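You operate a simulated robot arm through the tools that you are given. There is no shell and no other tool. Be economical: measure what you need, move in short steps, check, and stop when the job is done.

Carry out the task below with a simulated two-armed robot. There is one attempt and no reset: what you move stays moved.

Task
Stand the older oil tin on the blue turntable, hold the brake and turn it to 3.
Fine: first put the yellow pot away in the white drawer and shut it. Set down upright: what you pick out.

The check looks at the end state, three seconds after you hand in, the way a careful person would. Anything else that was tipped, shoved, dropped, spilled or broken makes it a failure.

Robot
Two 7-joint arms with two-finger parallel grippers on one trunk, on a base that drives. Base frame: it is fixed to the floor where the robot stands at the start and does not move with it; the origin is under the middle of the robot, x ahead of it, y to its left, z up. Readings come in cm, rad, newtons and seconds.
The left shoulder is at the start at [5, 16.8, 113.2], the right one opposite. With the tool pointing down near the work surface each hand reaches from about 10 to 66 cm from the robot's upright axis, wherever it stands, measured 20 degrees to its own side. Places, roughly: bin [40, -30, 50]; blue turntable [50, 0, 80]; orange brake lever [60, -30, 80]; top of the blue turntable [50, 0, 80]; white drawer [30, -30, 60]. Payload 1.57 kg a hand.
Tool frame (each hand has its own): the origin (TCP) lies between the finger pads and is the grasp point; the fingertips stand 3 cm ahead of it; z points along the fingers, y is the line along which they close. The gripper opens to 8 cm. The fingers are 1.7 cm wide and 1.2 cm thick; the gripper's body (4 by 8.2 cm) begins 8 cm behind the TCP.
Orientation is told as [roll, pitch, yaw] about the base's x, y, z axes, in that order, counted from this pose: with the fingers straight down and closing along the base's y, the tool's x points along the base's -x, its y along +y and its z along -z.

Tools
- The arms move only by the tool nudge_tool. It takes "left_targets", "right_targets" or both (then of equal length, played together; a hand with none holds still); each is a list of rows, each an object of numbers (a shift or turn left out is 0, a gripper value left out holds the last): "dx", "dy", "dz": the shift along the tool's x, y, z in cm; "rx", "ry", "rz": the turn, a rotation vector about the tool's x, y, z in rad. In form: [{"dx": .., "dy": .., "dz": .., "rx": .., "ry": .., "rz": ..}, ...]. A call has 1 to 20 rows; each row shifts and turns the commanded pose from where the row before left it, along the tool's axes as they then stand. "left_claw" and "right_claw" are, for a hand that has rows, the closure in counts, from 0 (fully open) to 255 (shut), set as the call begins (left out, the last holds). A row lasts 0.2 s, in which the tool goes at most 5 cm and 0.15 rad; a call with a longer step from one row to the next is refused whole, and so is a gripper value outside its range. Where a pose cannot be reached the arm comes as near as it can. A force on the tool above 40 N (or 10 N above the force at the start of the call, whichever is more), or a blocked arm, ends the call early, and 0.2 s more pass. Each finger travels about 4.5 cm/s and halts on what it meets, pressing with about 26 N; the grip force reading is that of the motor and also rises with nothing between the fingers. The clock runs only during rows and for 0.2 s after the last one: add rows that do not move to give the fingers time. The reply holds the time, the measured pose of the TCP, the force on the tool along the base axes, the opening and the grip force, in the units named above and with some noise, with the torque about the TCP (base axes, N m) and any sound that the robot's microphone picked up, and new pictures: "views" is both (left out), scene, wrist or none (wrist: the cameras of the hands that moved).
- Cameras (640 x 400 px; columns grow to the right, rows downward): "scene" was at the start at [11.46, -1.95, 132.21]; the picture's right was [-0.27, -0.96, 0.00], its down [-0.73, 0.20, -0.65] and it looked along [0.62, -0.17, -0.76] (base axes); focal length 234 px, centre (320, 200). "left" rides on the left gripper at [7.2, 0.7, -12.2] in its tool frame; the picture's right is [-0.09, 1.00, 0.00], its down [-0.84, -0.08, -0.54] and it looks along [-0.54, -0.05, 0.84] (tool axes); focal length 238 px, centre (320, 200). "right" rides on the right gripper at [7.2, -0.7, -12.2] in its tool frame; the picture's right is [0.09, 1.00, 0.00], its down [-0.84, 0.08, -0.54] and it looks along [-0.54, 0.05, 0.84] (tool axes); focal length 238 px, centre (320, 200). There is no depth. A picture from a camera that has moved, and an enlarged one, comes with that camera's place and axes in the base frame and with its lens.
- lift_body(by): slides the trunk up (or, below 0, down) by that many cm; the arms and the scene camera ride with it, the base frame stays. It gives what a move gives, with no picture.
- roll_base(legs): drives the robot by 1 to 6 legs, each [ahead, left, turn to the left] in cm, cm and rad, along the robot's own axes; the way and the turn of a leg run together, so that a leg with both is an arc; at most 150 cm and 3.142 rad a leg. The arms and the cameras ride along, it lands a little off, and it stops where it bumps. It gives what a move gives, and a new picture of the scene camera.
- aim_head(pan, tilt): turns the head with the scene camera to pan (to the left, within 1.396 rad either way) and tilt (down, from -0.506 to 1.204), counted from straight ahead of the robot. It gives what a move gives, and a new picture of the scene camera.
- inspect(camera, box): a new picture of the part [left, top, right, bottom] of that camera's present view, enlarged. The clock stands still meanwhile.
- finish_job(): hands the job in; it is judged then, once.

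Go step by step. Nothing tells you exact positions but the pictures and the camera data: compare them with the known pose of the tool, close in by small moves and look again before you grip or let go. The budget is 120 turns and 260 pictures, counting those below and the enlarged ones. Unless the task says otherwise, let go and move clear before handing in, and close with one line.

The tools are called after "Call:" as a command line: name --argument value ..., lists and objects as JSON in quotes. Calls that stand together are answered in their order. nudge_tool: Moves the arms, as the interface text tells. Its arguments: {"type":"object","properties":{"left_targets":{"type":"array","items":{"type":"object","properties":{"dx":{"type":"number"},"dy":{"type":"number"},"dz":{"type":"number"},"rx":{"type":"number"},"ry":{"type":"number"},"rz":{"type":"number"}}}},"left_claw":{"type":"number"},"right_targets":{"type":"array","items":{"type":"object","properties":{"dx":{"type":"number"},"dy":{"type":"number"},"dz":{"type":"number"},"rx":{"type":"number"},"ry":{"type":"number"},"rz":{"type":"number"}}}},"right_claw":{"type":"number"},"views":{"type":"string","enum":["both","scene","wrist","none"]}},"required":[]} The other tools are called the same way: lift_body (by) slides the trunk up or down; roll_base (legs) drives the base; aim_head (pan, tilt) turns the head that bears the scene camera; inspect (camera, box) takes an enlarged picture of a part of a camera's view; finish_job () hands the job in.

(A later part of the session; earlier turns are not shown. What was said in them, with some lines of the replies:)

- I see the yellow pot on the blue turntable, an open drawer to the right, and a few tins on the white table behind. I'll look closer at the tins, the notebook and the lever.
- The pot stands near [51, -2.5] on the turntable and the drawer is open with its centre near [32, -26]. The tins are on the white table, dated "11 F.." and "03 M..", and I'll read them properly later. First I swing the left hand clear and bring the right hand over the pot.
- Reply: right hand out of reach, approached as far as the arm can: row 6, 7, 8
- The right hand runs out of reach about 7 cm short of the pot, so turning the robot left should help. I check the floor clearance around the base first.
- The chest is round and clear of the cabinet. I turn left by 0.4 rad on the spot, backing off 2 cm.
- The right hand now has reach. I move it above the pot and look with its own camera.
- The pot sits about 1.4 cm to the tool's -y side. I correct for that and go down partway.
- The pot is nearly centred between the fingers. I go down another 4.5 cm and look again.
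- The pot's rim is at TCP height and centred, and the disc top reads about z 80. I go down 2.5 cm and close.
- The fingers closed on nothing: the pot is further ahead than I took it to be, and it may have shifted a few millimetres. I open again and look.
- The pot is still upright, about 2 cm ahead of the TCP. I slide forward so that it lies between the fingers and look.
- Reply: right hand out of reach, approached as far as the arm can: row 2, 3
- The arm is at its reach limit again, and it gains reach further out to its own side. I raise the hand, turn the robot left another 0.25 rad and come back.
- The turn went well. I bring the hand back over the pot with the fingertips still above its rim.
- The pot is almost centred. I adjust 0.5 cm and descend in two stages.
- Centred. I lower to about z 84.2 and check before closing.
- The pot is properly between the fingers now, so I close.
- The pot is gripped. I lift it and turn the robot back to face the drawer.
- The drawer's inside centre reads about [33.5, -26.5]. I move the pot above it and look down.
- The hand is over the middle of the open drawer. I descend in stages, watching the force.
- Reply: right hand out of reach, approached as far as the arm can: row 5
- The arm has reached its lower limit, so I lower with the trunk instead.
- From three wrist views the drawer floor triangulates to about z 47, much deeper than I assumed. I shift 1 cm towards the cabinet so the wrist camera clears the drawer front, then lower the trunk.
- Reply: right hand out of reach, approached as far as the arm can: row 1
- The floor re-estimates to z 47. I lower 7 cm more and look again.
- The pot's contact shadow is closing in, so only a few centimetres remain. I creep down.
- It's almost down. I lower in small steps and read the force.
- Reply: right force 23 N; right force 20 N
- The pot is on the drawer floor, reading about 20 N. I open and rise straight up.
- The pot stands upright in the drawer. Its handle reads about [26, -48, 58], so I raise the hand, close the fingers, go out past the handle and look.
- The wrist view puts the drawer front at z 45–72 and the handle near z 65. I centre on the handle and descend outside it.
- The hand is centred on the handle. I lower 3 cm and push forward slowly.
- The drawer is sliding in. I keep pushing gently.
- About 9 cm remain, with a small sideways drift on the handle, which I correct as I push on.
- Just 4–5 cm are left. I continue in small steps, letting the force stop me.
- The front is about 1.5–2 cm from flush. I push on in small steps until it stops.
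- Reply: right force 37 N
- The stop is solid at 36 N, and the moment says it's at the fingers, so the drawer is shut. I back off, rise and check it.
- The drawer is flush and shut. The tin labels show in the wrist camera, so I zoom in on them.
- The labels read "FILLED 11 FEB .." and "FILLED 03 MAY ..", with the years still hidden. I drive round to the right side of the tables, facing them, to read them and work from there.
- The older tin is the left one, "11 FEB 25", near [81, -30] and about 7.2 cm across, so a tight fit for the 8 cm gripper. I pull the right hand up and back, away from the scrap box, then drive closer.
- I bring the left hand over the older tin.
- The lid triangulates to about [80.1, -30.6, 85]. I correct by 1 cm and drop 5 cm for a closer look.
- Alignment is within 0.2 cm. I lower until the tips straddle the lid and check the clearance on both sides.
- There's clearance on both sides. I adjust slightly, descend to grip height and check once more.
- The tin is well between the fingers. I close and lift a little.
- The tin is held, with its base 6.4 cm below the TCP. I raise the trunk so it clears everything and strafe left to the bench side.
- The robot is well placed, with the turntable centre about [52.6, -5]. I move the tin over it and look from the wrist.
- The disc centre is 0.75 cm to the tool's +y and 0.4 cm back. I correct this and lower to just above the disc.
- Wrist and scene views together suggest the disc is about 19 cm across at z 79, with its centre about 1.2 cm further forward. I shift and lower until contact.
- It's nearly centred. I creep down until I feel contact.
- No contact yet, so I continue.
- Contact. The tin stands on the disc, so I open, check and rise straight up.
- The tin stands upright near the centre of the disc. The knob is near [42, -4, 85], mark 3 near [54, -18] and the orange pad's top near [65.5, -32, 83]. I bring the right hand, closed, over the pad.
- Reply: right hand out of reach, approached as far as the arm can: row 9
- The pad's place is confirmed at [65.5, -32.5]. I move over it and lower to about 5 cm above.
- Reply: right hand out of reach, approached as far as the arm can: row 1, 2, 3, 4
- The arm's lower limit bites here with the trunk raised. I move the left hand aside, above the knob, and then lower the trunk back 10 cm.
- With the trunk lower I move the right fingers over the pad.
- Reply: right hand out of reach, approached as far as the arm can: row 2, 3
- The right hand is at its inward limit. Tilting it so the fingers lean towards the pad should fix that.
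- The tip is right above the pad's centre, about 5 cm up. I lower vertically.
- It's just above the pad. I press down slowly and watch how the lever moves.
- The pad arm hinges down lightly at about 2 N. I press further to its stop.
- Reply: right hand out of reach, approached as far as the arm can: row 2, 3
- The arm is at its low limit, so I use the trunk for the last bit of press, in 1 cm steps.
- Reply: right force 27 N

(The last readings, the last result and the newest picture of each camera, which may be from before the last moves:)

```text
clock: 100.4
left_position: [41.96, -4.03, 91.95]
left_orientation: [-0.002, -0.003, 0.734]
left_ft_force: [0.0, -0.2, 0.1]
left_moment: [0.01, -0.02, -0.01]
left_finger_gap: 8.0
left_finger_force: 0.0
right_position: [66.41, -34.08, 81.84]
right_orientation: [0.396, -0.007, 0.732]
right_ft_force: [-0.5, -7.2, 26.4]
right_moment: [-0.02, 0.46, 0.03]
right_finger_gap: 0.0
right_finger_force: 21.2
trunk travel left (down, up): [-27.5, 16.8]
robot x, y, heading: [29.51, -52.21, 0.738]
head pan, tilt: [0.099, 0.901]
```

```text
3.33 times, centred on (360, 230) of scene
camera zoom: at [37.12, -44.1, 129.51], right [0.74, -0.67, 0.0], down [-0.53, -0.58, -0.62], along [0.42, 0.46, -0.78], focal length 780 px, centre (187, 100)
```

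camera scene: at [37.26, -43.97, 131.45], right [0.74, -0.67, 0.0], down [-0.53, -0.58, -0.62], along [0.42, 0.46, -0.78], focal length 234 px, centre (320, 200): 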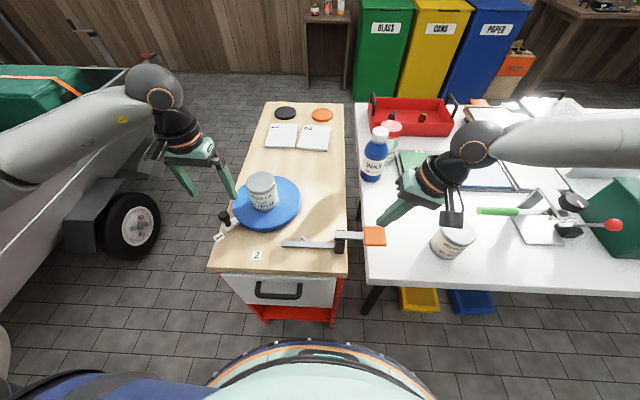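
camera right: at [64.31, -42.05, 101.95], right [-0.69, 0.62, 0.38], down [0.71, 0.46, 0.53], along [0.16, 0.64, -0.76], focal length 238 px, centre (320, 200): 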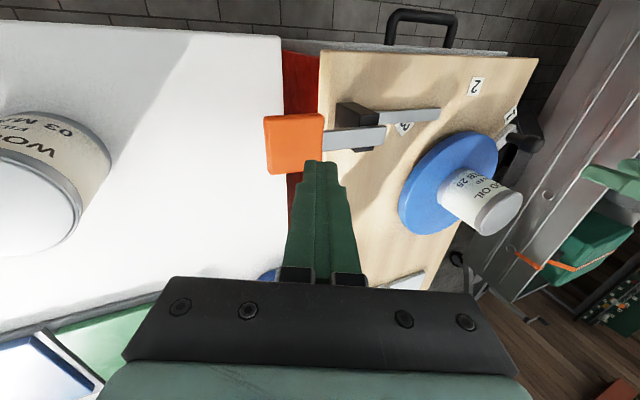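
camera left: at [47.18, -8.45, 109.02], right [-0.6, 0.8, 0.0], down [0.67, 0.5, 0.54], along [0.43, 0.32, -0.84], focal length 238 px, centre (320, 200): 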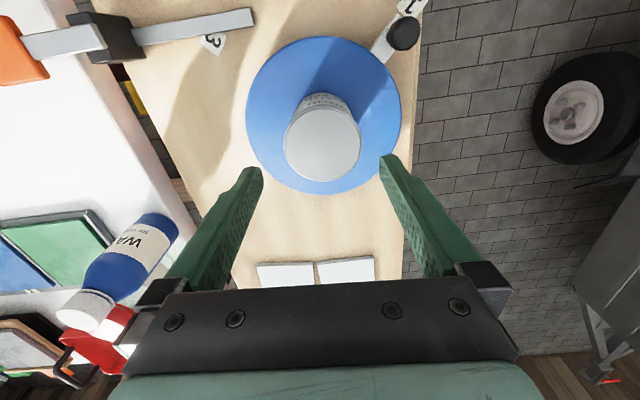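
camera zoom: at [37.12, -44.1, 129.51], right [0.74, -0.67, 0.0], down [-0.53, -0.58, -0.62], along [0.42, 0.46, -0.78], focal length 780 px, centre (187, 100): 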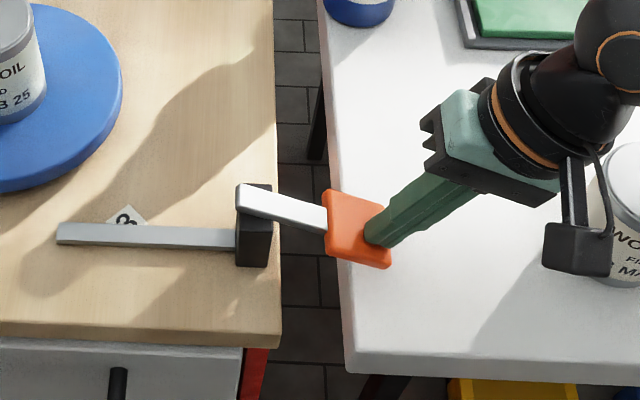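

The lever is at its stop and held, at about 26 N. Now I look at the knob with the left hand's camera.

Call:
nudge_tool --left_targets '[{"rx": 0.13}, {"rx": 0.13}, {}]' --left_claw 0

```text
clock: 101.2
left_position: [41.95, -4.07, 92.01]
left_orientation: [-0.262, -0.005, 0.735]
left_ft_force: [-0.3, 0.4, 0.1]
left_moment: [-0.01, 0.0, -0.04]
left_finger_gap: 8.0
left_finger_force: 0.0
right_position: [66.36, -34.06, 81.84]
right_orientation: [0.395, -0.008, 0.731]
right_ft_force: [3.3, -7.5, 34.6]
right_moment: [-0.01, 0.52, 0.0]
right_finger_gap: 0.0
right_finger_force: 21.5
trunk travel left (down, up): [-27.5, 16.8]
robot x, y, heading: [29.37, -52.21, 0.736]
head pan, tilt: [0.099, 0.901]
camera scene: at [37.07, -44.14, 129.5], right [0.74, -0.67, 0.0], down [-0.53, -0.58, -0.62], along [0.42, 0.46, -0.78], focal length 234 px, centre (320, 200)
camera left: at [34.09, -5.96, 103.64], right [-0.58, 0.78, -0.26], down [0.58, 0.61, 0.55], along [0.58, 0.17, -0.8], focal length 238 px, centre (320, 200)
```

scene: 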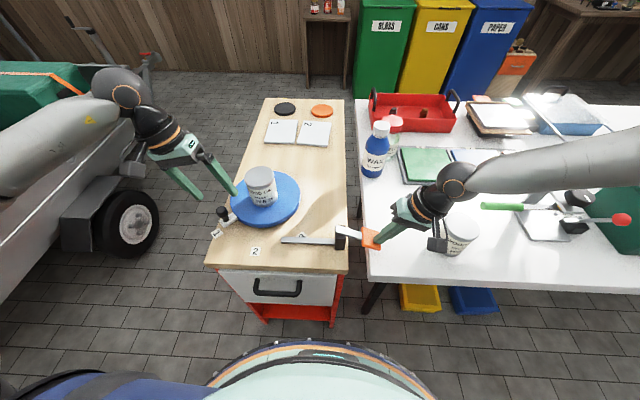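
left: 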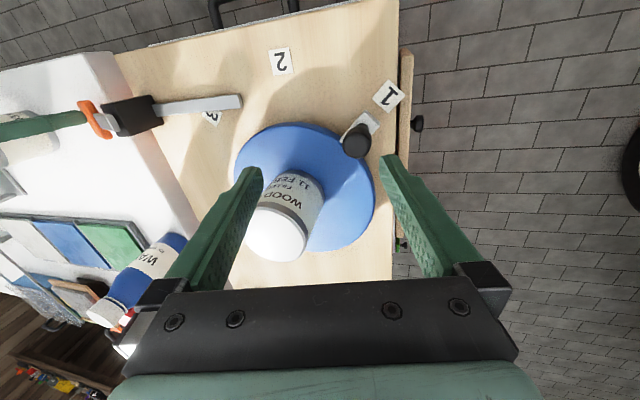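

The knob head is near [41.7, -3.3, 83]. I lower the open left fingers around it partway and look.

Call:
nudge_tool --left_targets '[{"dx": -0.1, "dy": 0.74, "dz": 1.87}, {"dx": -0.1, "dy": 0.74, "dz": 1.87}, {"dx": -0.1, "dy": 0.74, "dz": 1.87}, {}]'

Call:
inspect --camera "scene" --box '[160, 140, 320, 270]'

```text
clock: 102.2
left_position: [41.7, -3.35, 85.9]
left_orientation: [-0.261, -0.003, 0.735]
left_ft_force: [0.2, 0.7, -0.4]
left_moment: [0.02, -0.02, 0.01]
left_finger_gap: 8.0
left_finger_force: 0.1
right_position: [66.36, -34.03, 81.92]
right_orientation: [0.394, -0.008, 0.735]
right_ft_force: [3.2, -8.0, 35.4]
right_moment: [-0.03, 0.53, 0.02]
right_finger_gap: 0.0
right_finger_force: 21.4
trunk travel left (down, up): [-27.5, 16.8]
robot x, y, heading: [28.86, -52.43, 0.74]
head pan, tilt: [0.099, 0.901]
camera scene: at [37.08, -44.14, 129.49], right [0.74, -0.67, 0.0], down [-0.53, -0.58, -0.62], along [0.42, 0.46, -0.78], focal length 234 px, centre (320, 200)
camera left: at [33.87, -5.28, 97.6], right [-0.58, 0.78, -0.26], down [0.58, 0.61, 0.55], along [0.58, 0.17, -0.8], focal length 238 px, centre (320, 200)
```

scene: 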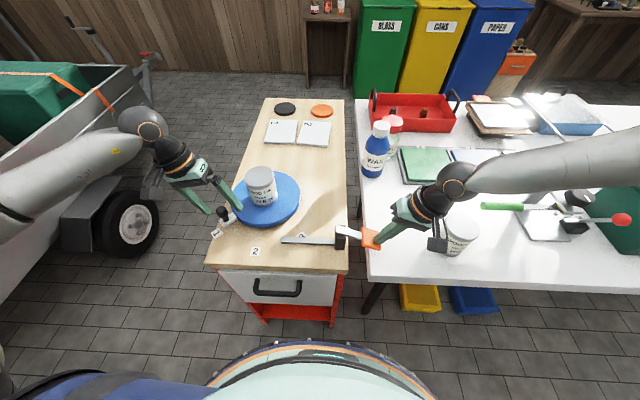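
left: 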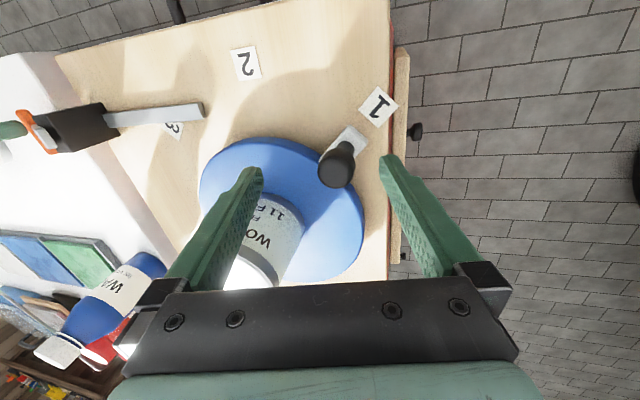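

```text
3.08 times, centred on (240, 205) of scene
camera zoom: at [37.08, -44.14, 129.49], right [0.74, -0.67, 0.0], down [-0.53, -0.58, -0.62], along [0.42, 0.46, -0.78], focal length 720 px, centre (566, 185)
```

zoom: 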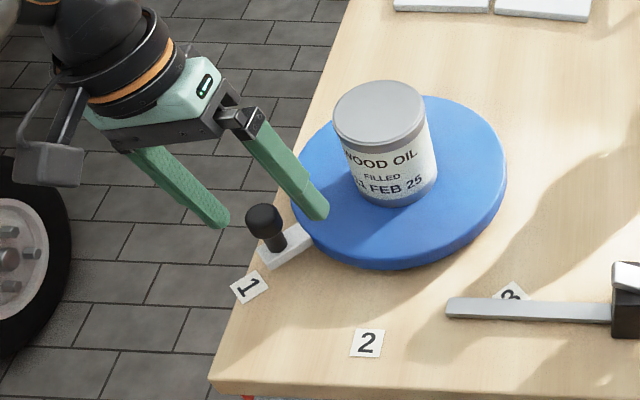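

The knob head is 1.3 cm to the tool's +y and 4.5 cm ahead along the fingers. I move so the pads straddle it, then check.

Call:
nudge_tool --left_targets '[{"dy": 0.65, "dz": 0.8}, {"dy": 0.65, "dz": 1.2}, {"dz": 1.3}, {}]'

Call:
inspect --camera "scene" --box '[160, 140, 320, 270]'

```text
clock: 103.2
left_position: [41.5, -3.08, 82.48]
left_orientation: [-0.261, -0.004, 0.733]
left_ft_force: [-0.6, -0.2, 0.0]
left_moment: [0.02, 0.0, 0.01]
left_finger_gap: 8.01
left_finger_force: 0.0
right_position: [66.38, -34.02, 81.7]
right_orientation: [0.396, -0.009, 0.735]
right_ft_force: [4.4, -8.2, 34.8]
right_moment: [-0.02, 0.43, 0.11]
right_finger_gap: 0.03
right_finger_force: 21.3
trunk travel left (down, up): [-27.5, 16.8]
robot x, y, heading: [28.86, -52.21, 0.734]
head pan, tilt: [0.099, 0.901]
camera scene: at [37.09, -44.14, 129.49], right [0.74, -0.67, 0.0], down [-0.53, -0.58, -0.62], along [0.42, 0.46, -0.78], focal length 234 px, centre (320, 200)
camera left: at [33.59, -5.0, 94.07], right [-0.58, 0.78, -0.26], down [0.58, 0.61, 0.55], along [0.58, 0.17, -0.8], focal length 238 px, centre (320, 200)
```

scene: 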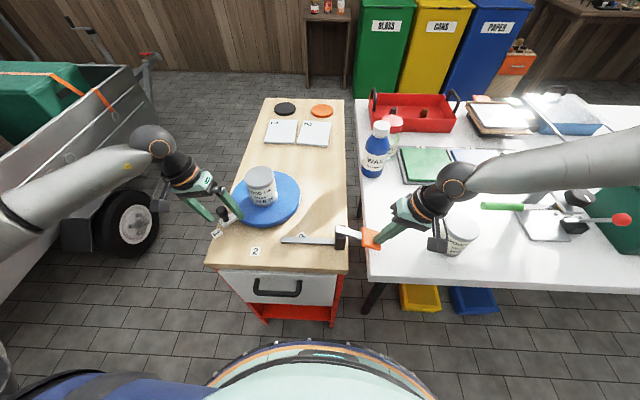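
left: 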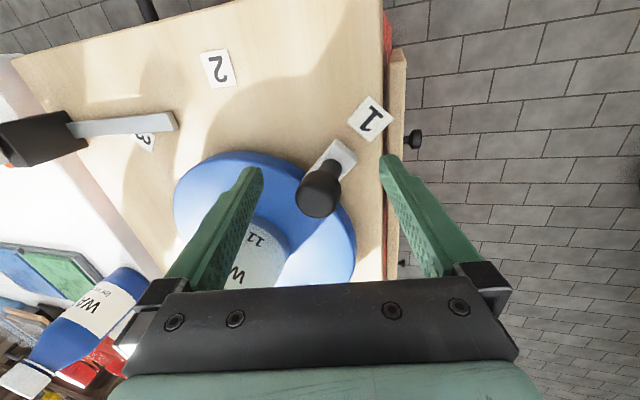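

```text
3.08 times, centred on (240, 205) of scene
camera zoom: at [37.09, -44.14, 129.49], right [0.74, -0.67, 0.0], down [-0.53, -0.58, -0.62], along [0.42, 0.46, -0.78], focal length 720 px, centre (566, 185)
```

zoom: 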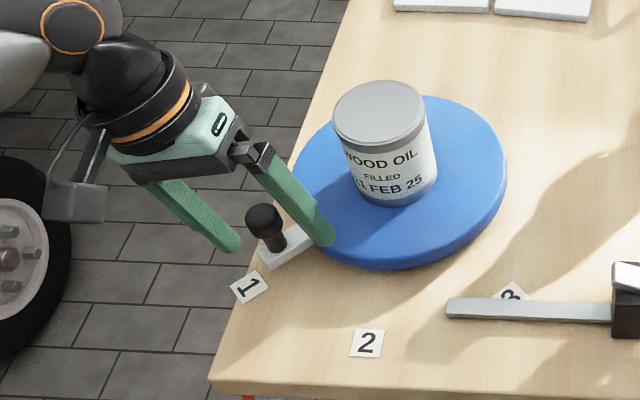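

The knob sits between the pads. I close loosely around it and turn a first few degrees slowly while the right hand holds the brake.

Call:
nudge_tool --left_targets '[{}, {}, {}]' --left_claw 158 --views "wrist"

Call:
nudge_tool --left_targets '[{"dx": 0.5, "dy": -0.51, "dz": 0.135}, {"dx": 0.5, "dy": -0.51, "dz": 0.135}, {"dx": 0.42, "dy": -0.57, "dz": 0.15}, {"dx": 0.42, "dy": -0.57, "dz": 0.15}, {}]'

```text
clock: 104.0
left_position: [41.46, -3.15, 82.48]
left_orientation: [-0.26, -0.004, 0.736]
left_ft_force: [0.3, -0.2, -0.6]
left_moment: [-0.01, -0.02, 0.0]
left_finger_gap: 3.07
left_finger_force: 0.1
right_position: [66.4, -34.13, 81.79]
right_orientation: [0.394, -0.01, 0.736]
right_ft_force: [5.4, -8.4, 34.4]
right_moment: [0.01, 0.47, 0.13]
right_finger_gap: 0.0
right_finger_force: 21.6
trunk travel left (down, up): [-27.5, 16.8]
robot x, y, heading: [29.36, -52.27, 0.735]
head pan, tilt: [0.099, 0.901]
camera left: at [33.58, -5.0, 94.08], right [-0.58, 0.78, -0.26], down [0.58, 0.61, 0.55], along [0.58, 0.17, -0.8], focal length 238 px, centre (320, 200)
```

left: 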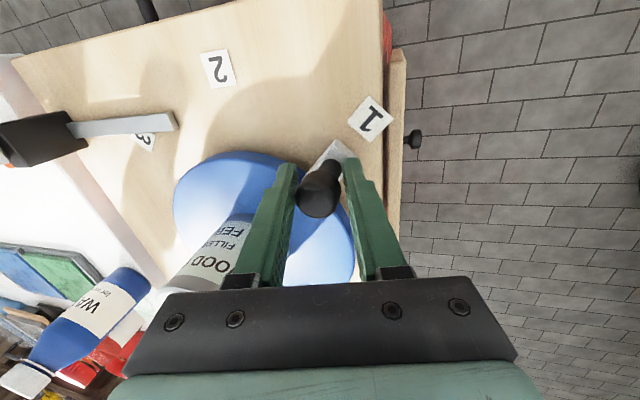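

```text
clock: 105.2
left_position: [41.64, -5.91, 82.56]
left_orientation: [-0.26, -0.002, 0.734]
left_ft_force: [-1.1, 0.6, -0.2]
left_moment: [0.0, 0.01, 0.01]
left_finger_gap: 3.05
left_finger_force: 0.2
right_position: [66.36, -34.07, 81.87]
right_orientation: [0.396, -0.01, 0.734]
right_ft_force: [5.0, -7.7, 34.7]
right_moment: [0.06, 0.46, 0.12]
right_finger_gap: 0.01
right_finger_force: 21.1
trunk travel left (down, up): [-27.5, 16.8]
robot x, y, heading: [29.11, -52.07, 0.738]
head pan, tilt: [0.099, 0.901]
camera scene: at [37.09, -44.13, 129.49], right [0.74, -0.67, 0.0], down [-0.53, -0.58, -0.62], along [0.42, 0.46, -0.78], focal length 234 px, centre (320, 200)
camera left: at [33.74, -7.85, 94.15], right [-0.58, 0.78, -0.26], down [0.58, 0.61, 0.55], along [0.58, 0.17, -0.8], focal length 238 px, centre (320, 200)
```

scene: 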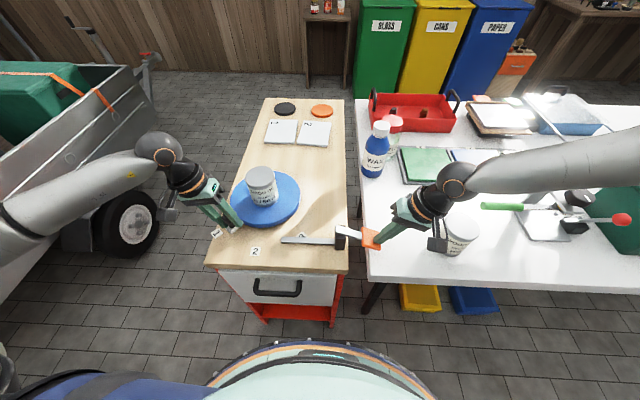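
left: 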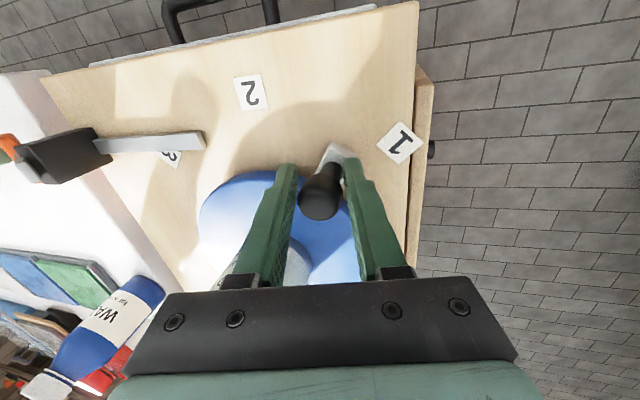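

It turns freely with the brake held, with no force building. I continue along the arc.

Call:
nudge_tool --left_targets '[{"dx": 0.34, "dy": -0.62, "dz": 0.165}, {"dx": 0.34, "dy": -0.62, "dz": 0.165}, {"dx": 0.255, "dy": -0.655, "dz": 0.174}, {"dx": 0.255, "dy": -0.655, "dz": 0.174}, {"dx": 0.165, "dy": -0.685, "dz": 0.182}, {"dx": 0.165, "dy": -0.685, "dz": 0.182}, {"dx": 0.065, "dy": -0.697, "dz": 0.185}, {"dx": 0.065, "dy": -0.697, "dz": 0.185}, {}]'

```text
clock: 107.2
left_position: [44.02, -11.15, 82.44]
left_orientation: [-0.261, 0.001, 0.733]
left_ft_force: [0.4, 0.1, -0.3]
left_moment: [-0.02, 0.0, -0.02]
left_finger_gap: 3.06
left_finger_force: 0.4
right_position: [66.36, -34.08, 81.86]
right_orientation: [0.393, -0.008, 0.734]
right_ft_force: [5.4, -8.1, 34.2]
right_moment: [0.0, 0.43, 0.12]
right_finger_gap: 0.01
right_finger_force: 21.3
trunk travel left (down, up): [-27.5, 16.8]
robot x, y, heading: [29.2, -52.28, 0.735]
head pan, tilt: [0.099, 0.901]
camera scene: at [37.1, -44.13, 129.49], right [0.74, -0.67, 0.0], down [-0.53, -0.58, -0.62], along [0.42, 0.46, -0.78], focal length 234 px, centre (320, 200)
camera left: at [36.15, -13.08, 94.07], right [-0.58, 0.78, -0.26], down [0.58, 0.61, 0.55], along [0.58, 0.17, -0.8], focal length 238 px, centre (320, 200)
```

scene: 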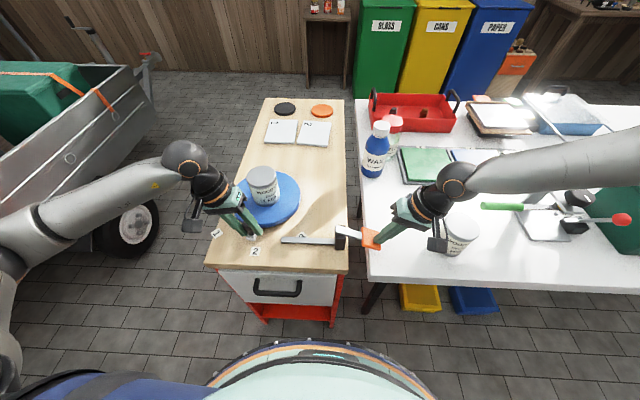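
left: 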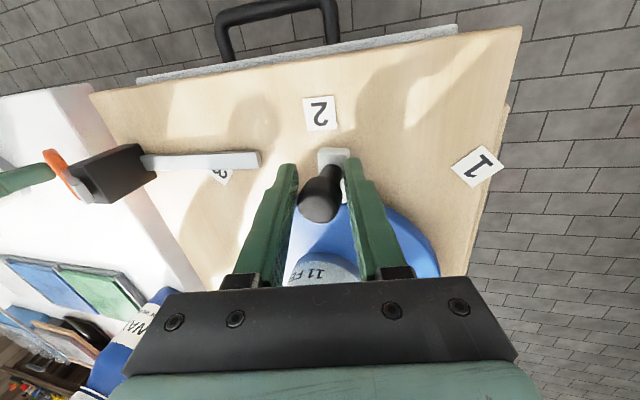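

The knob now points at mark 2. I continue along the arc towards 3, stopping a little short.

Call:
nudge_tool --left_targets '[{"dx": -0.015, "dy": -0.703, "dz": 0.187}, {"dx": -0.015, "dy": -0.703, "dz": 0.187}, {"dx": -0.114, "dy": -0.699, "dz": 0.186}, {"dx": -0.114, "dy": -0.699, "dz": 0.186}, {"dx": -0.205, "dy": -0.674, "dz": 0.18}, {"dx": -0.205, "dy": -0.674, "dz": 0.18}, {"dx": -0.29, "dy": -0.645, "dz": 0.172}, {"dx": -0.29, "dy": -0.645, "dz": 0.172}, {}]'

```text
clock: 109.2
left_position: [48.75, -14.49, 82.35]
left_orientation: [-0.259, -0.002, 0.733]
left_ft_force: [-0.5, -0.4, 0.1]
left_moment: [0.0, -0.01, 0.02]
left_finger_gap: 3.05
left_finger_force: 0.0
right_position: [66.38, -34.07, 81.85]
right_orientation: [0.394, -0.009, 0.736]
right_ft_force: [6.0, -8.5, 34.3]
right_moment: [0.02, 0.39, 0.1]
right_finger_gap: 0.01
right_finger_force: 21.1
trunk travel left (down, up): [-27.5, 16.8]
robot x, y, heading: [29.35, -52.58, 0.735]
head pan, tilt: [0.099, 0.901]
camera scene: at [37.1, -44.13, 129.49], right [0.74, -0.67, 0.0], down [-0.53, -0.58, -0.62], along [0.42, 0.46, -0.78], focal length 234 px, centre (320, 200)
camera left: at [40.86, -16.44, 94.02], right [-0.58, 0.78, -0.26], down [0.58, 0.61, 0.55], along [0.58, 0.17, -0.8], focal length 238 px, centre (320, 200)
```

scene: 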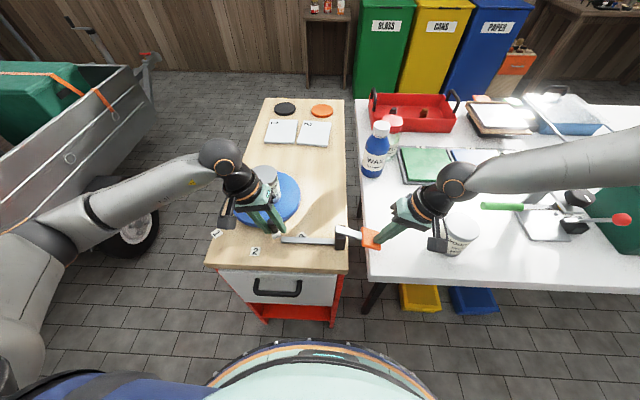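
left: 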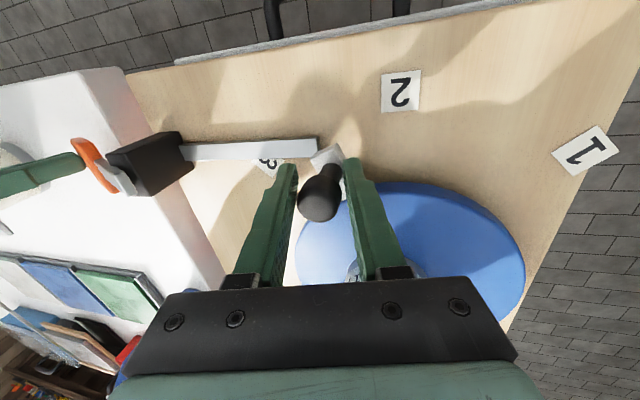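

The knob arm is getting close to the tip of the grey bar. I zoom in to check the clearance before going on.

Call:
inspect --camera "left" --box '[220, 100, 440, 240]'

Call:
inspect --camera "scene" --box '[210, 160, 390, 270]'

```text
2.86 times, centred on (330, 170) of left
camera zoom: at [40.86, -16.44, 94.02], right [-0.58, 0.78, -0.26], down [0.58, 0.61, 0.55], along [0.58, 0.17, -0.8], focal length 681 px, centre (291, 286)
```

zoom: 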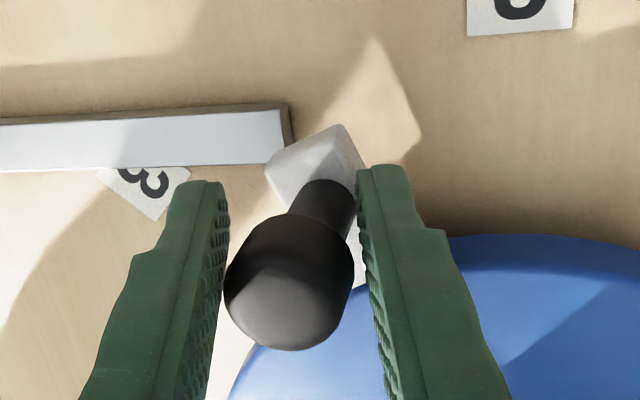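

```text
3.56 times, centred on (300, 215) of scene
camera zoom: at [37.1, -44.13, 129.49], right [0.74, -0.67, 0.0], down [-0.53, -0.58, -0.62], along [0.42, 0.46, -0.78], focal length 832 px, centre (391, 147)
```

zoom: 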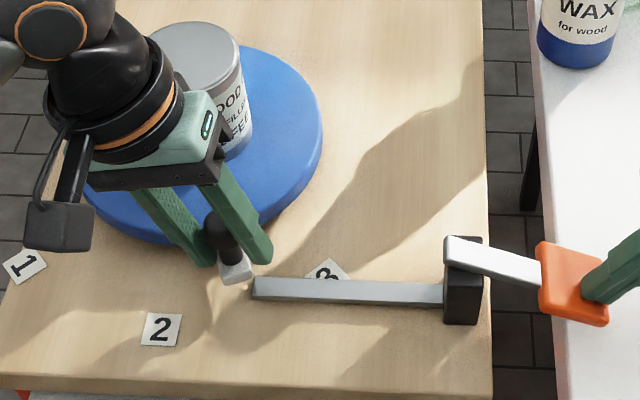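

The clearance looks tight but present. I advance in small steps and watch the force.

Call:
nudge_tool --left_targets '[{"dx": -0.18, "dy": -0.3, "dz": 0.08}, {"dx": -0.19, "dy": -0.3, "dz": 0.08}, {}]' --views "none"

Call:
inspect --camera "left" --box '[220, 100, 440, 240]'

```text
clock: 110.0
left_position: [49.44, -14.74, 82.43]
left_orientation: [-0.26, -0.003, 0.734]
left_ft_force: [-0.1, 0.8, -0.4]
left_moment: [0.01, 0.03, -0.05]
left_finger_gap: 3.06
left_finger_force: 0.0
right_position: [66.39, -34.01, 81.98]
right_orientation: [0.393, -0.01, 0.736]
right_ft_force: [5.9, -7.6, 35.0]
right_moment: [0.02, 0.42, 0.1]
right_finger_gap: 0.0
right_finger_force: 21.4
trunk travel left (down, up): [-27.5, 16.8]
robot x, y, heading: [29.44, -52.49, 0.739]
head pan, tilt: [0.099, 0.901]
```

```text
2.86 times, centred on (330, 170) of left
camera zoom: at [41.55, -16.62, 94.04], right [-0.58, 0.78, -0.26], down [0.58, 0.61, 0.55], along [0.58, 0.17, -0.8], focal length 681 px, centre (291, 286)
```

zoom: 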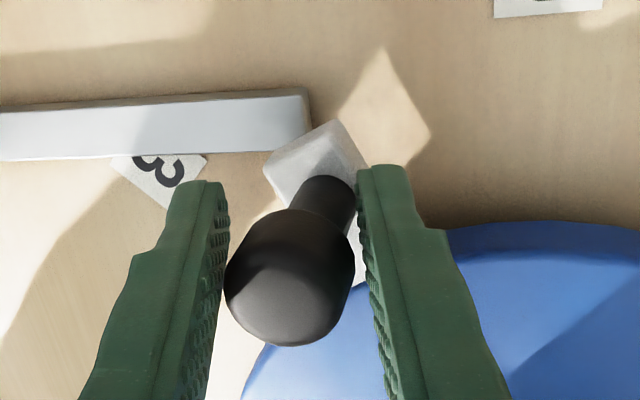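

Call:
nudge_tool --left_targets '[{"dx": -0.2, "dy": -0.29, "dz": 0.077}, {"dx": -0.2, "dy": -0.29, "dz": 0.077}, {}]' --views "none"

Call:
inspect --camera "left" --box '[220, 100, 440, 240]'

Call:
inspect --camera "scene" --box '[230, 190, 330, 260]'

```text
clock: 110.8
left_position: [50.18, -14.79, 82.45]
left_orientation: [-0.259, -0.003, 0.733]
left_ft_force: [-0.1, 0.0, -0.2]
left_moment: [-0.01, 0.03, -0.04]
left_finger_gap: 3.04
left_finger_force: 0.0
right_position: [66.47, -34.15, 81.86]
right_orientation: [0.395, -0.009, 0.736]
right_ft_force: [5.8, -8.7, 33.6]
right_moment: [0.06, 0.44, 0.09]
right_finger_gap: 0.02
right_finger_force: 20.9
trunk travel left (down, up): [-27.5, 16.8]
robot x, y, heading: [28.85, -52.72, 0.731]
head pan, tilt: [0.099, 0.901]
```

```text
2.86 times, centred on (330, 170) of left
camera zoom: at [42.27, -16.78, 94.08], right [-0.58, 0.78, -0.26], down [0.58, 0.61, 0.55], along [0.58, 0.17, -0.8], focal length 681 px, centre (291, 286)
```

zoom: 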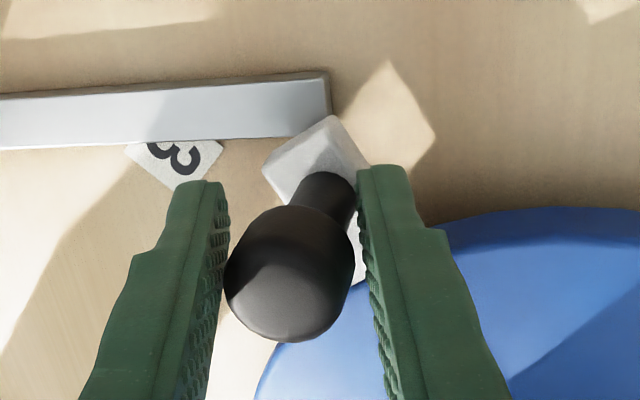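

```text
5.71 times, centred on (280, 225) of scene
camera zoom: at [37.1, -44.13, 129.49], right [0.74, -0.67, 0.0], down [-0.53, -0.58, -0.62], along [0.42, 0.46, -0.78], focal length 1338 px, centre (549, 57)
```

zoom: 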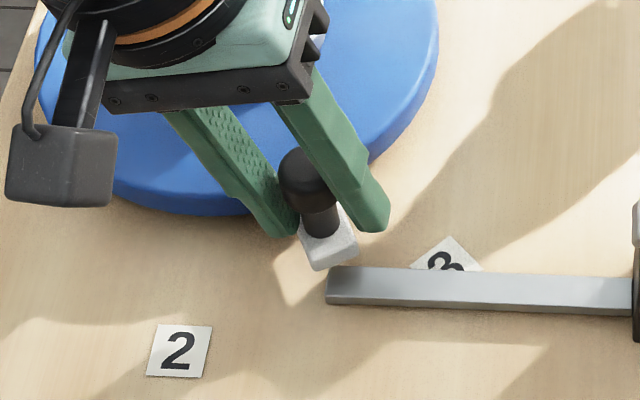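

The arm passes inside the bar with no contact. I go on another 7.5° and look.

Call:
nudge_tool --left_targets '[{"dx": -0.456, "dy": -0.542, "dz": 0.144}, {"dx": -0.456, "dy": -0.542, "dz": 0.144}, {}]' --views "none"

Call:
inspect --camera "left" --box '[220, 80, 440, 240]'

Call:
inspect --camera "scene" --box '[230, 160, 330, 260]'

```text
clock: 111.6
left_position: [51.51, -15.11, 82.47]
left_orientation: [-0.259, -0.003, 0.735]
left_ft_force: [0.1, 0.0, 0.4]
left_moment: [-0.02, 0.04, -0.01]
left_finger_gap: 3.04
left_finger_force: 0.1
right_position: [66.45, -34.03, 81.84]
right_orientation: [0.393, -0.009, 0.736]
right_ft_force: [6.9, -7.8, 35.0]
right_moment: [0.02, 0.43, 0.1]
right_finger_gap: 0.0
right_finger_force: 21.3
trunk travel left (down, up): [-27.5, 16.8]
robot x, y, heading: [29.16, -52.12, 0.737]
head pan, tilt: [0.099, 0.901]
```

```text
2.50 times, centred on (330, 160) of left
camera zoom: at [43.73, -17.03, 94.12], right [-0.58, 0.78, -0.26], down [0.58, 0.61, 0.55], along [0.58, 0.17, -0.8], focal length 596 px, centre (295, 300)
```

zoom: 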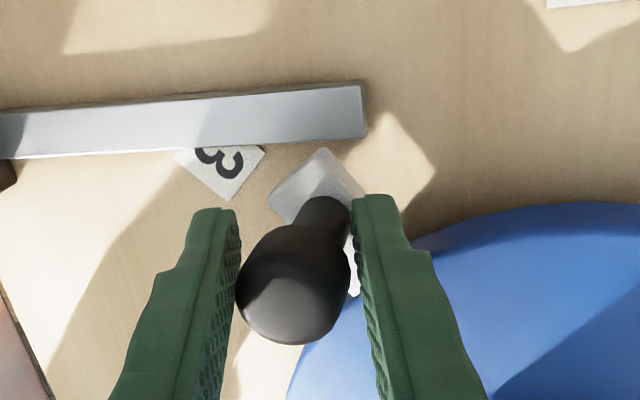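

```text
4.00 times, centred on (280, 210) of scene
camera zoom: at [37.1, -44.13, 129.49], right [0.74, -0.67, 0.0], down [-0.53, -0.58, -0.62], along [0.42, 0.46, -0.78], focal length 937 px, centre (480, 160)
```

zoom: 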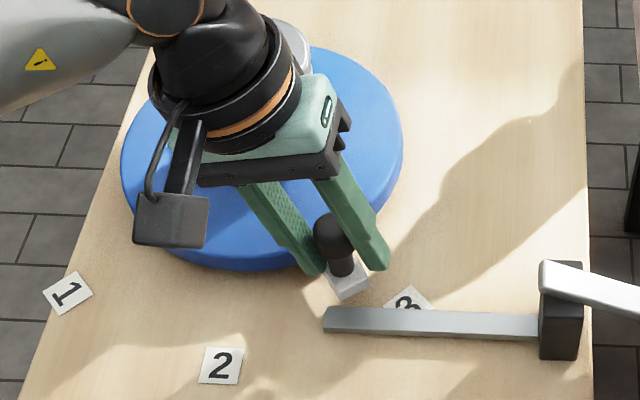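

Both cameras say the pointer needs about 9° more to reach mark 3. I go there slowly and look.

Call:
nudge_tool --left_targets '[{"dx": -0.318, "dy": -0.301, "dz": 0.08}, {"dx": -0.318, "dy": -0.301, "dz": 0.08}, {"dx": -0.318, "dy": -0.301, "dz": 0.08}, {"dx": -0.318, "dy": -0.301, "dz": 0.08}, {}]' --views "none"

Call:
inspect --camera "left" --box '[220, 80, 440, 240]'

Call:
inspect --camera "scene" --box '[230, 160, 330, 260]'

```text
clock: 112.8
left_position: [53.46, -15.27, 82.48]
left_orientation: [-0.261, -0.002, 0.734]
left_ft_force: [-0.9, 0.9, 0.5]
left_moment: [0.02, 0.03, 0.03]
left_finger_gap: 3.07
left_finger_force: 0.4
right_position: [66.41, -34.12, 81.72]
right_orientation: [0.394, -0.009, 0.735]
right_ft_force: [6.8, -8.1, 34.0]
right_moment: [0.01, 0.4, 0.13]
right_finger_gap: 0.0
right_finger_force: 21.7
trunk travel left (down, up): [-27.5, 16.8]
robot x, y, heading: [29.67, -52.42, 0.732]
head pan, tilt: [0.099, 0.901]
```

```text
2.50 times, centred on (330, 160) of left
camera zoom: at [45.53, -17.09, 94.05], right [-0.58, 0.78, -0.26], down [0.58, 0.61, 0.55], along [0.58, 0.17, -0.8], focal length 596 px, centre (295, 300)
```

zoom: 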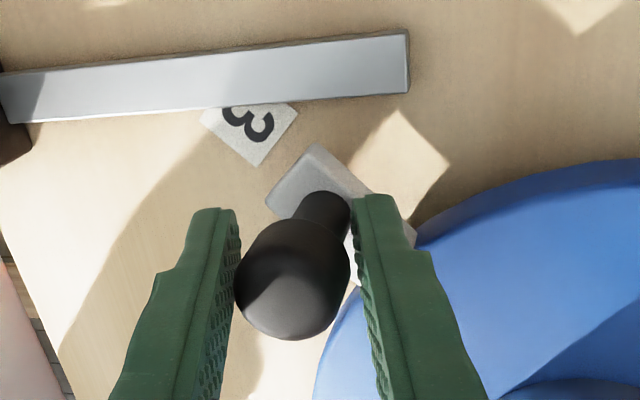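

```text
4.00 times, centred on (280, 210) of scene
camera zoom: at [37.11, -44.13, 129.48], right [0.74, -0.67, 0.0], down [-0.53, -0.58, -0.62], along [0.42, 0.46, -0.78], focal length 937 px, centre (480, 160)
```

zoom: 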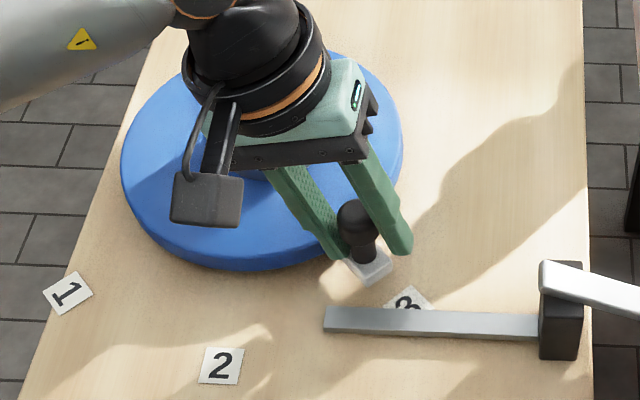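

The pointer is within about 2° of mark 3. I make one small final step, then look again.

Call:
nudge_tool --left_targets '[{"dx": -0.16, "dy": -0.14, "dz": 0.037}, {"dx": -0.16, "dy": -0.14, "dz": 0.037}, {}]' --views "none"

Call:
inspect --camera "scene" --box '[230, 160, 330, 260]'

Call:
inspect --camera "left" --box '[0, 0, 640, 400]'

```text
clock: 113.6
left_position: [53.82, -15.17, 82.5]
left_orientation: [-0.26, -0.001, 0.734]
left_ft_force: [0.6, -0.5, -0.1]
left_moment: [-0.02, 0.0, 0.0]
left_finger_gap: 3.05
left_finger_force: 0.2
right_position: [66.29, -34.05, 81.76]
right_orientation: [0.393, -0.009, 0.735]
right_ft_force: [6.6, -7.7, 34.9]
right_moment: [0.02, 0.4, 0.07]
right_finger_gap: 0.01
right_finger_force: 21.6
trunk travel left (down, up): [-27.5, 16.8]
robot x, y, heading: [29.05, -52.57, 0.733]
head pan, tilt: [0.099, 0.901]
```

```text
4.00 times, centred on (280, 210) of scene
camera zoom: at [37.11, -44.13, 129.49], right [0.74, -0.67, 0.0], down [-0.53, -0.58, -0.62], along [0.42, 0.46, -0.78], focal length 937 px, centre (480, 160)
```

zoom: 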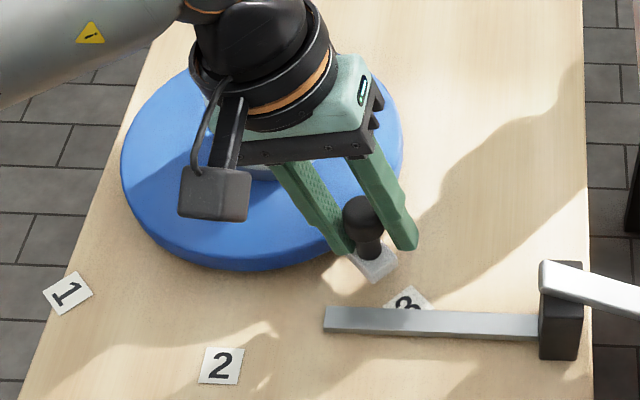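

```text
1.00 times, centred on (320, 200) of left (not enlarged: the box is as wide or as high as the picture)
camera zoom: at [45.96, -17.06, 94.08], right [-0.58, 0.78, -0.26], down [0.58, 0.61, 0.55], along [0.58, 0.17, -0.8], focal length 238 px, centre (320, 200)
```

zoom: 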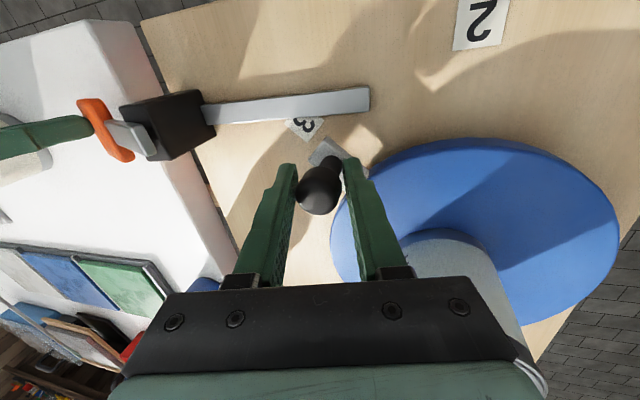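

The pointer now lies on mark 3. I release the brake first, while still holding the knob.

Call:
nudge_tool --right_targets '[{"dy": 0.38, "dz": -0.925}, {"dy": 0.57, "dz": -1.39}, {"dy": 0.76, "dz": -1.85}, {"dy": 0.76, "dz": -1.85}, {"dy": 0.76, "dz": -1.85}, {}]' --views "scene"

Call:
inspect --camera "scene" --box '[230, 140, 420, 270]'

```text
clock: 115.0
left_position: [53.86, -15.06, 82.29]
left_orientation: [-0.26, 0.0, 0.735]
left_ft_force: [0.6, -1.7, 6.3]
left_moment: [0.08, 0.12, 0.0]
left_finger_gap: 3.0
left_finger_force: 0.1
right_position: [66.41, -34.32, 90.24]
right_orientation: [0.393, -0.002, 0.737]
right_ft_force: [-0.5, 0.0, -0.2]
right_moment: [0.03, -0.03, -0.01]
right_finger_gap: 0.0
right_finger_force: 21.5
trunk travel left (down, up): [-27.5, 16.8]
robot x, y, heading: [28.9, -52.41, 0.736]
head pan, tilt: [0.099, 0.901]
camera scene: at [37.23, -44.02, 129.46], right [0.74, -0.67, 0.0], down [-0.53, -0.58, -0.62], along [0.42, 0.46, -0.78], focal length 234 px, centre (320, 200)
```

scene: 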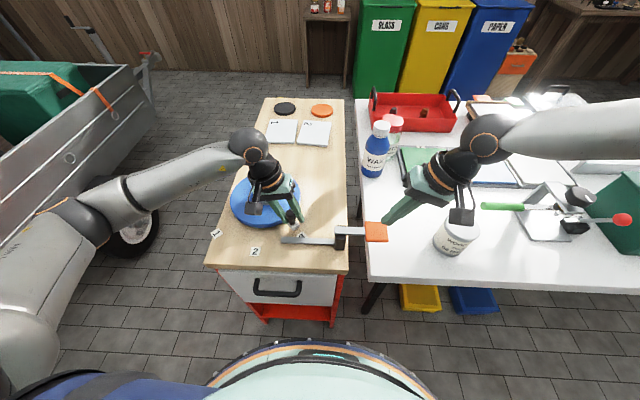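

```text
3.08 times, centred on (325, 205) of scene
camera zoom: at [37.23, -44.02, 129.46], right [0.74, -0.67, 0.0], down [-0.53, -0.58, -0.62], along [0.42, 0.46, -0.78], focal length 720 px, centre (305, 185)
```

zoom: 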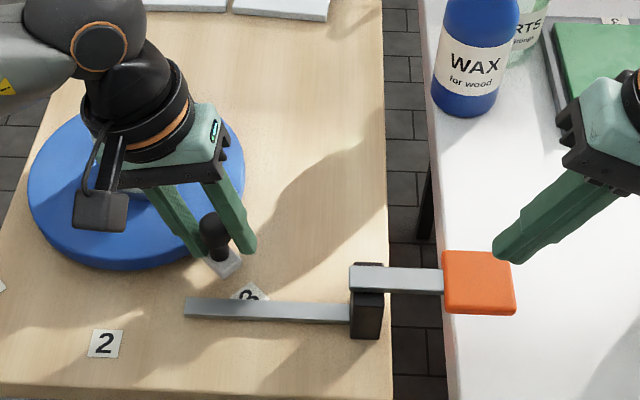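

The lever has sprung back and the pointer is at 3. I open the left fingers and withdraw straight up.

Call:
nudge_tool --left_targets '[{"dy": -0.08, "dz": -0.29}, {}, {}, {}]' --left_claw 95 --views "wrist"

```text
clock: 116.0
left_position: [53.91, -15.09, 82.62]
left_orientation: [-0.26, -0.001, 0.734]
left_ft_force: [-0.5, -0.7, 1.1]
left_moment: [0.03, 0.01, -0.02]
left_finger_gap: 5.01
left_finger_force: 0.1
right_position: [66.42, -34.04, 90.25]
right_orientation: [0.393, -0.001, 0.734]
right_ft_force: [-0.6, 0.8, 0.0]
right_moment: [0.0, 0.0, -0.04]
right_finger_gap: 0.0
right_finger_force: 21.4
trunk travel left (down, up): [-27.5, 16.8]
robot x, y, heading: [29.18, -52.15, 0.735]
head pan, tilt: [0.099, 0.901]
camera left: at [45.98, -16.96, 94.28], right [-0.58, 0.78, -0.26], down [0.58, 0.61, 0.54], along [0.58, 0.17, -0.8], focal length 238 px, centre (320, 200)
```

left: 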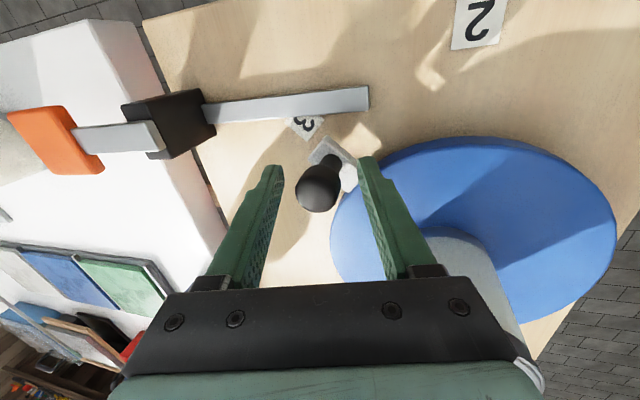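

The knob is free. I lift away along the fingers, then back clear of the tin.

Call:
nudge_tool --left_targets '[{"dy": -0.15, "dz": -1.2}, {"dy": -0.15, "dz": -1.2}, {"dy": -0.15, "dz": -1.2}, {"dy": -0.15, "dz": -1.2}, {"dx": 1, "dy": -0.15, "dz": -1.2}, {"dx": 2, "dz": -2}, {"dx": 2, "dz": -2}, {"dx": 2, "dz": -2}, {"dx": 2, "dz": -2}, {}]' --views "scene"

Call:
inspect --camera "scene" --box '[210, 140, 390, 270]'

```text
clock: 118.2
left_position: [45.54, -18.79, 96.23]
left_orientation: [-0.258, 0.0, 0.735]
left_ft_force: [0.2, -0.6, 0.9]
left_moment: [-0.01, 0.02, -0.01]
left_finger_gap: 5.02
left_finger_force: 0.1
right_position: [66.4, -34.1, 90.13]
right_orientation: [0.392, -0.002, 0.735]
right_ft_force: [0.0, 0.1, 0.7]
right_moment: [0.02, 0.04, -0.01]
right_finger_gap: 0.03
right_finger_force: 20.9
trunk travel left (down, up): [-27.5, 16.8]
robot x, y, heading: [29.51, -52.14, 0.74]
head pan, tilt: [0.099, 0.901]
camera scene: at [37.26, -43.96, 129.45], right [0.74, -0.67, 0.0], down [-0.53, -0.58, -0.62], along [0.42, 0.46, -0.78], focal length 234 px, centre (320, 200)
```

scene: 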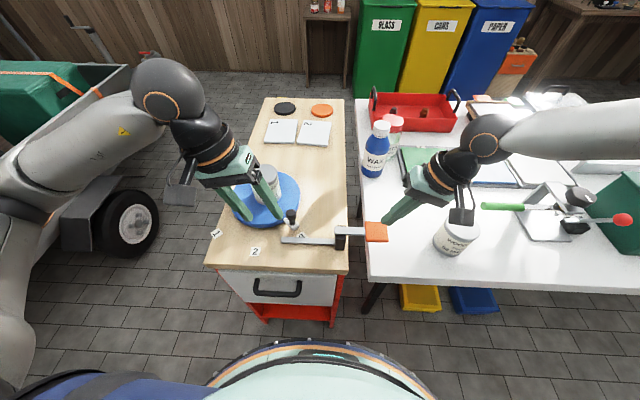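

```text
3.08 times, centred on (300, 205) of scene
camera zoom: at [37.26, -43.96, 129.45], right [0.74, -0.67, 0.0], down [-0.53, -0.58, -0.62], along [0.42, 0.46, -0.78], focal length 720 px, centre (382, 185)
```

zoom: 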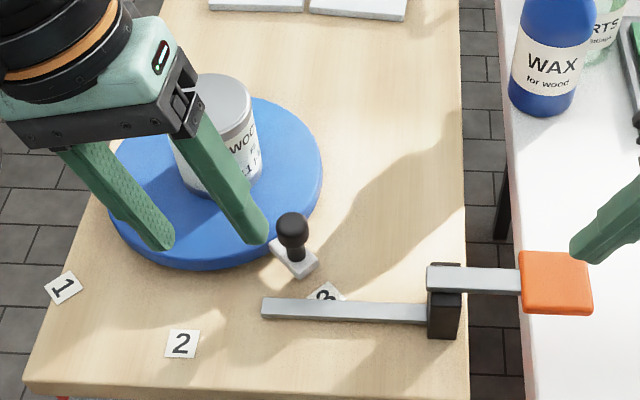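

The pointer looks right. I move both hands well clear for an unobstructed check.

Call:
nudge_tool --left_targets '[{"dy": -0.8, "dz": -3}, {"dy": -0.8, "dz": -3}, {"dy": -0.8, "dz": -3}, {"dy": 2.9, "dz": -0.8}, {"dy": 2.9, "dz": -0.8}, {"dy": 2.9, "dz": -0.8}, {"dy": 2.9, "dz": -0.8}, {"dy": 2.9, "dz": -0.8}, {}]' --right_targets '[{"dy": 0.7, "dz": -1.85}, {"dy": 0.7, "dz": -1.85}, {"dy": 0.7, "dz": -1.85}, {"dx": 1, "dy": -1.5}, {"dx": 1, "dy": -1.5}, {"dx": 1, "dy": -1.5}, {}, {}, {}]'

Call:
inspect --camera "scene" --box '[210, 140, 350, 270]'

```text
clock: 120.2
left_position: [35.31, -7.82, 105.83]
left_orientation: [-0.26, 0.001, 0.736]
left_ft_force: [0.7, -1.7, -0.1]
left_moment: [0.02, 0.02, -0.02]
left_finger_gap: 5.03
left_finger_force: 0.0
right_position: [67.02, -39.27, 94.32]
right_orientation: [0.393, -0.002, 0.735]
right_ft_force: [0.1, 0.1, -0.3]
right_moment: [0.02, -0.01, 0.01]
right_finger_gap: 0.01
right_finger_force: 21.5
trunk travel left (down, up): [-27.5, 16.8]
robot x, y, heading: [29.28, -52.59, 0.734]
head pan, tilt: [0.099, 0.901]
camera scene: at [37.27, -43.96, 129.45], right [0.74, -0.67, 0.0], down [-0.53, -0.58, -0.62], along [0.42, 0.46, -0.78], focal length 234 px, centre (320, 200)
camera right: at [65.29, -48.08, 105.31], right [-0.69, 0.62, 0.38], down [0.71, 0.46, 0.53], along [0.16, 0.64, -0.76], focal length 238 px, centre (320, 200)
camera left: at [27.51, -9.72, 117.45], right [-0.58, 0.78, -0.26], down [0.58, 0.61, 0.54], along [0.58, 0.17, -0.8], focal length 238 px, centre (320, 200)
```

scene: 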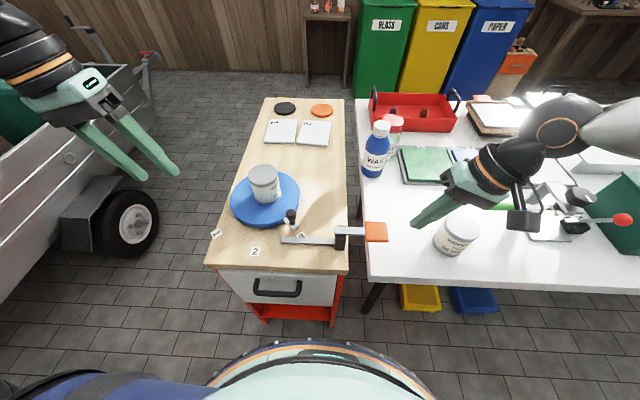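
right: 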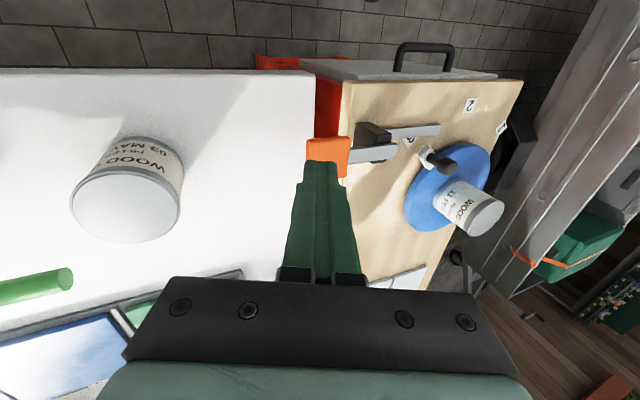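
left: 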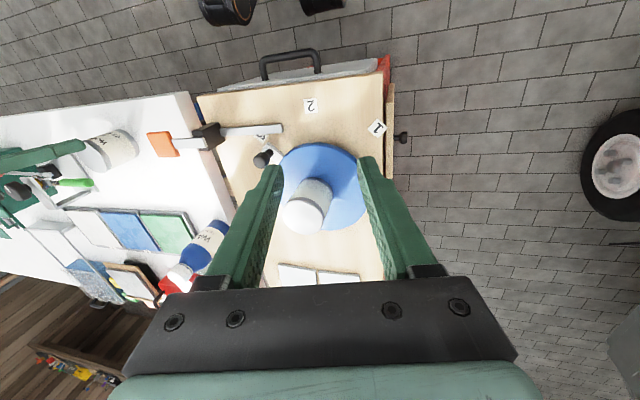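

```text
3.08 times, centred on (280, 205) of scene
camera zoom: at [37.27, -43.96, 129.45], right [0.74, -0.67, 0.0], down [-0.53, -0.58, -0.62], along [0.42, 0.46, -0.78], focal length 720 px, centre (443, 185)
```

zoom: 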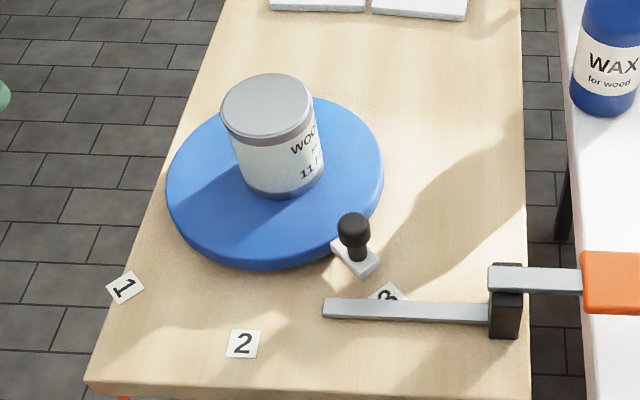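

Everything checks out. The FEB 25 tin stands upright on the disc, the pointer is within about 2° of mark 3 and the brake is released. The drawer is shut with the pot in it, and both hands are clear.

Call:
finish_job

```text
The job is handed in.
```

The job is done and handed in: the yellow pot is upright in the shut white drawer, and the older oil tin (filled 11 FEB 25) stands on the turntable, turned to 3 to within about 2° with the brake held.
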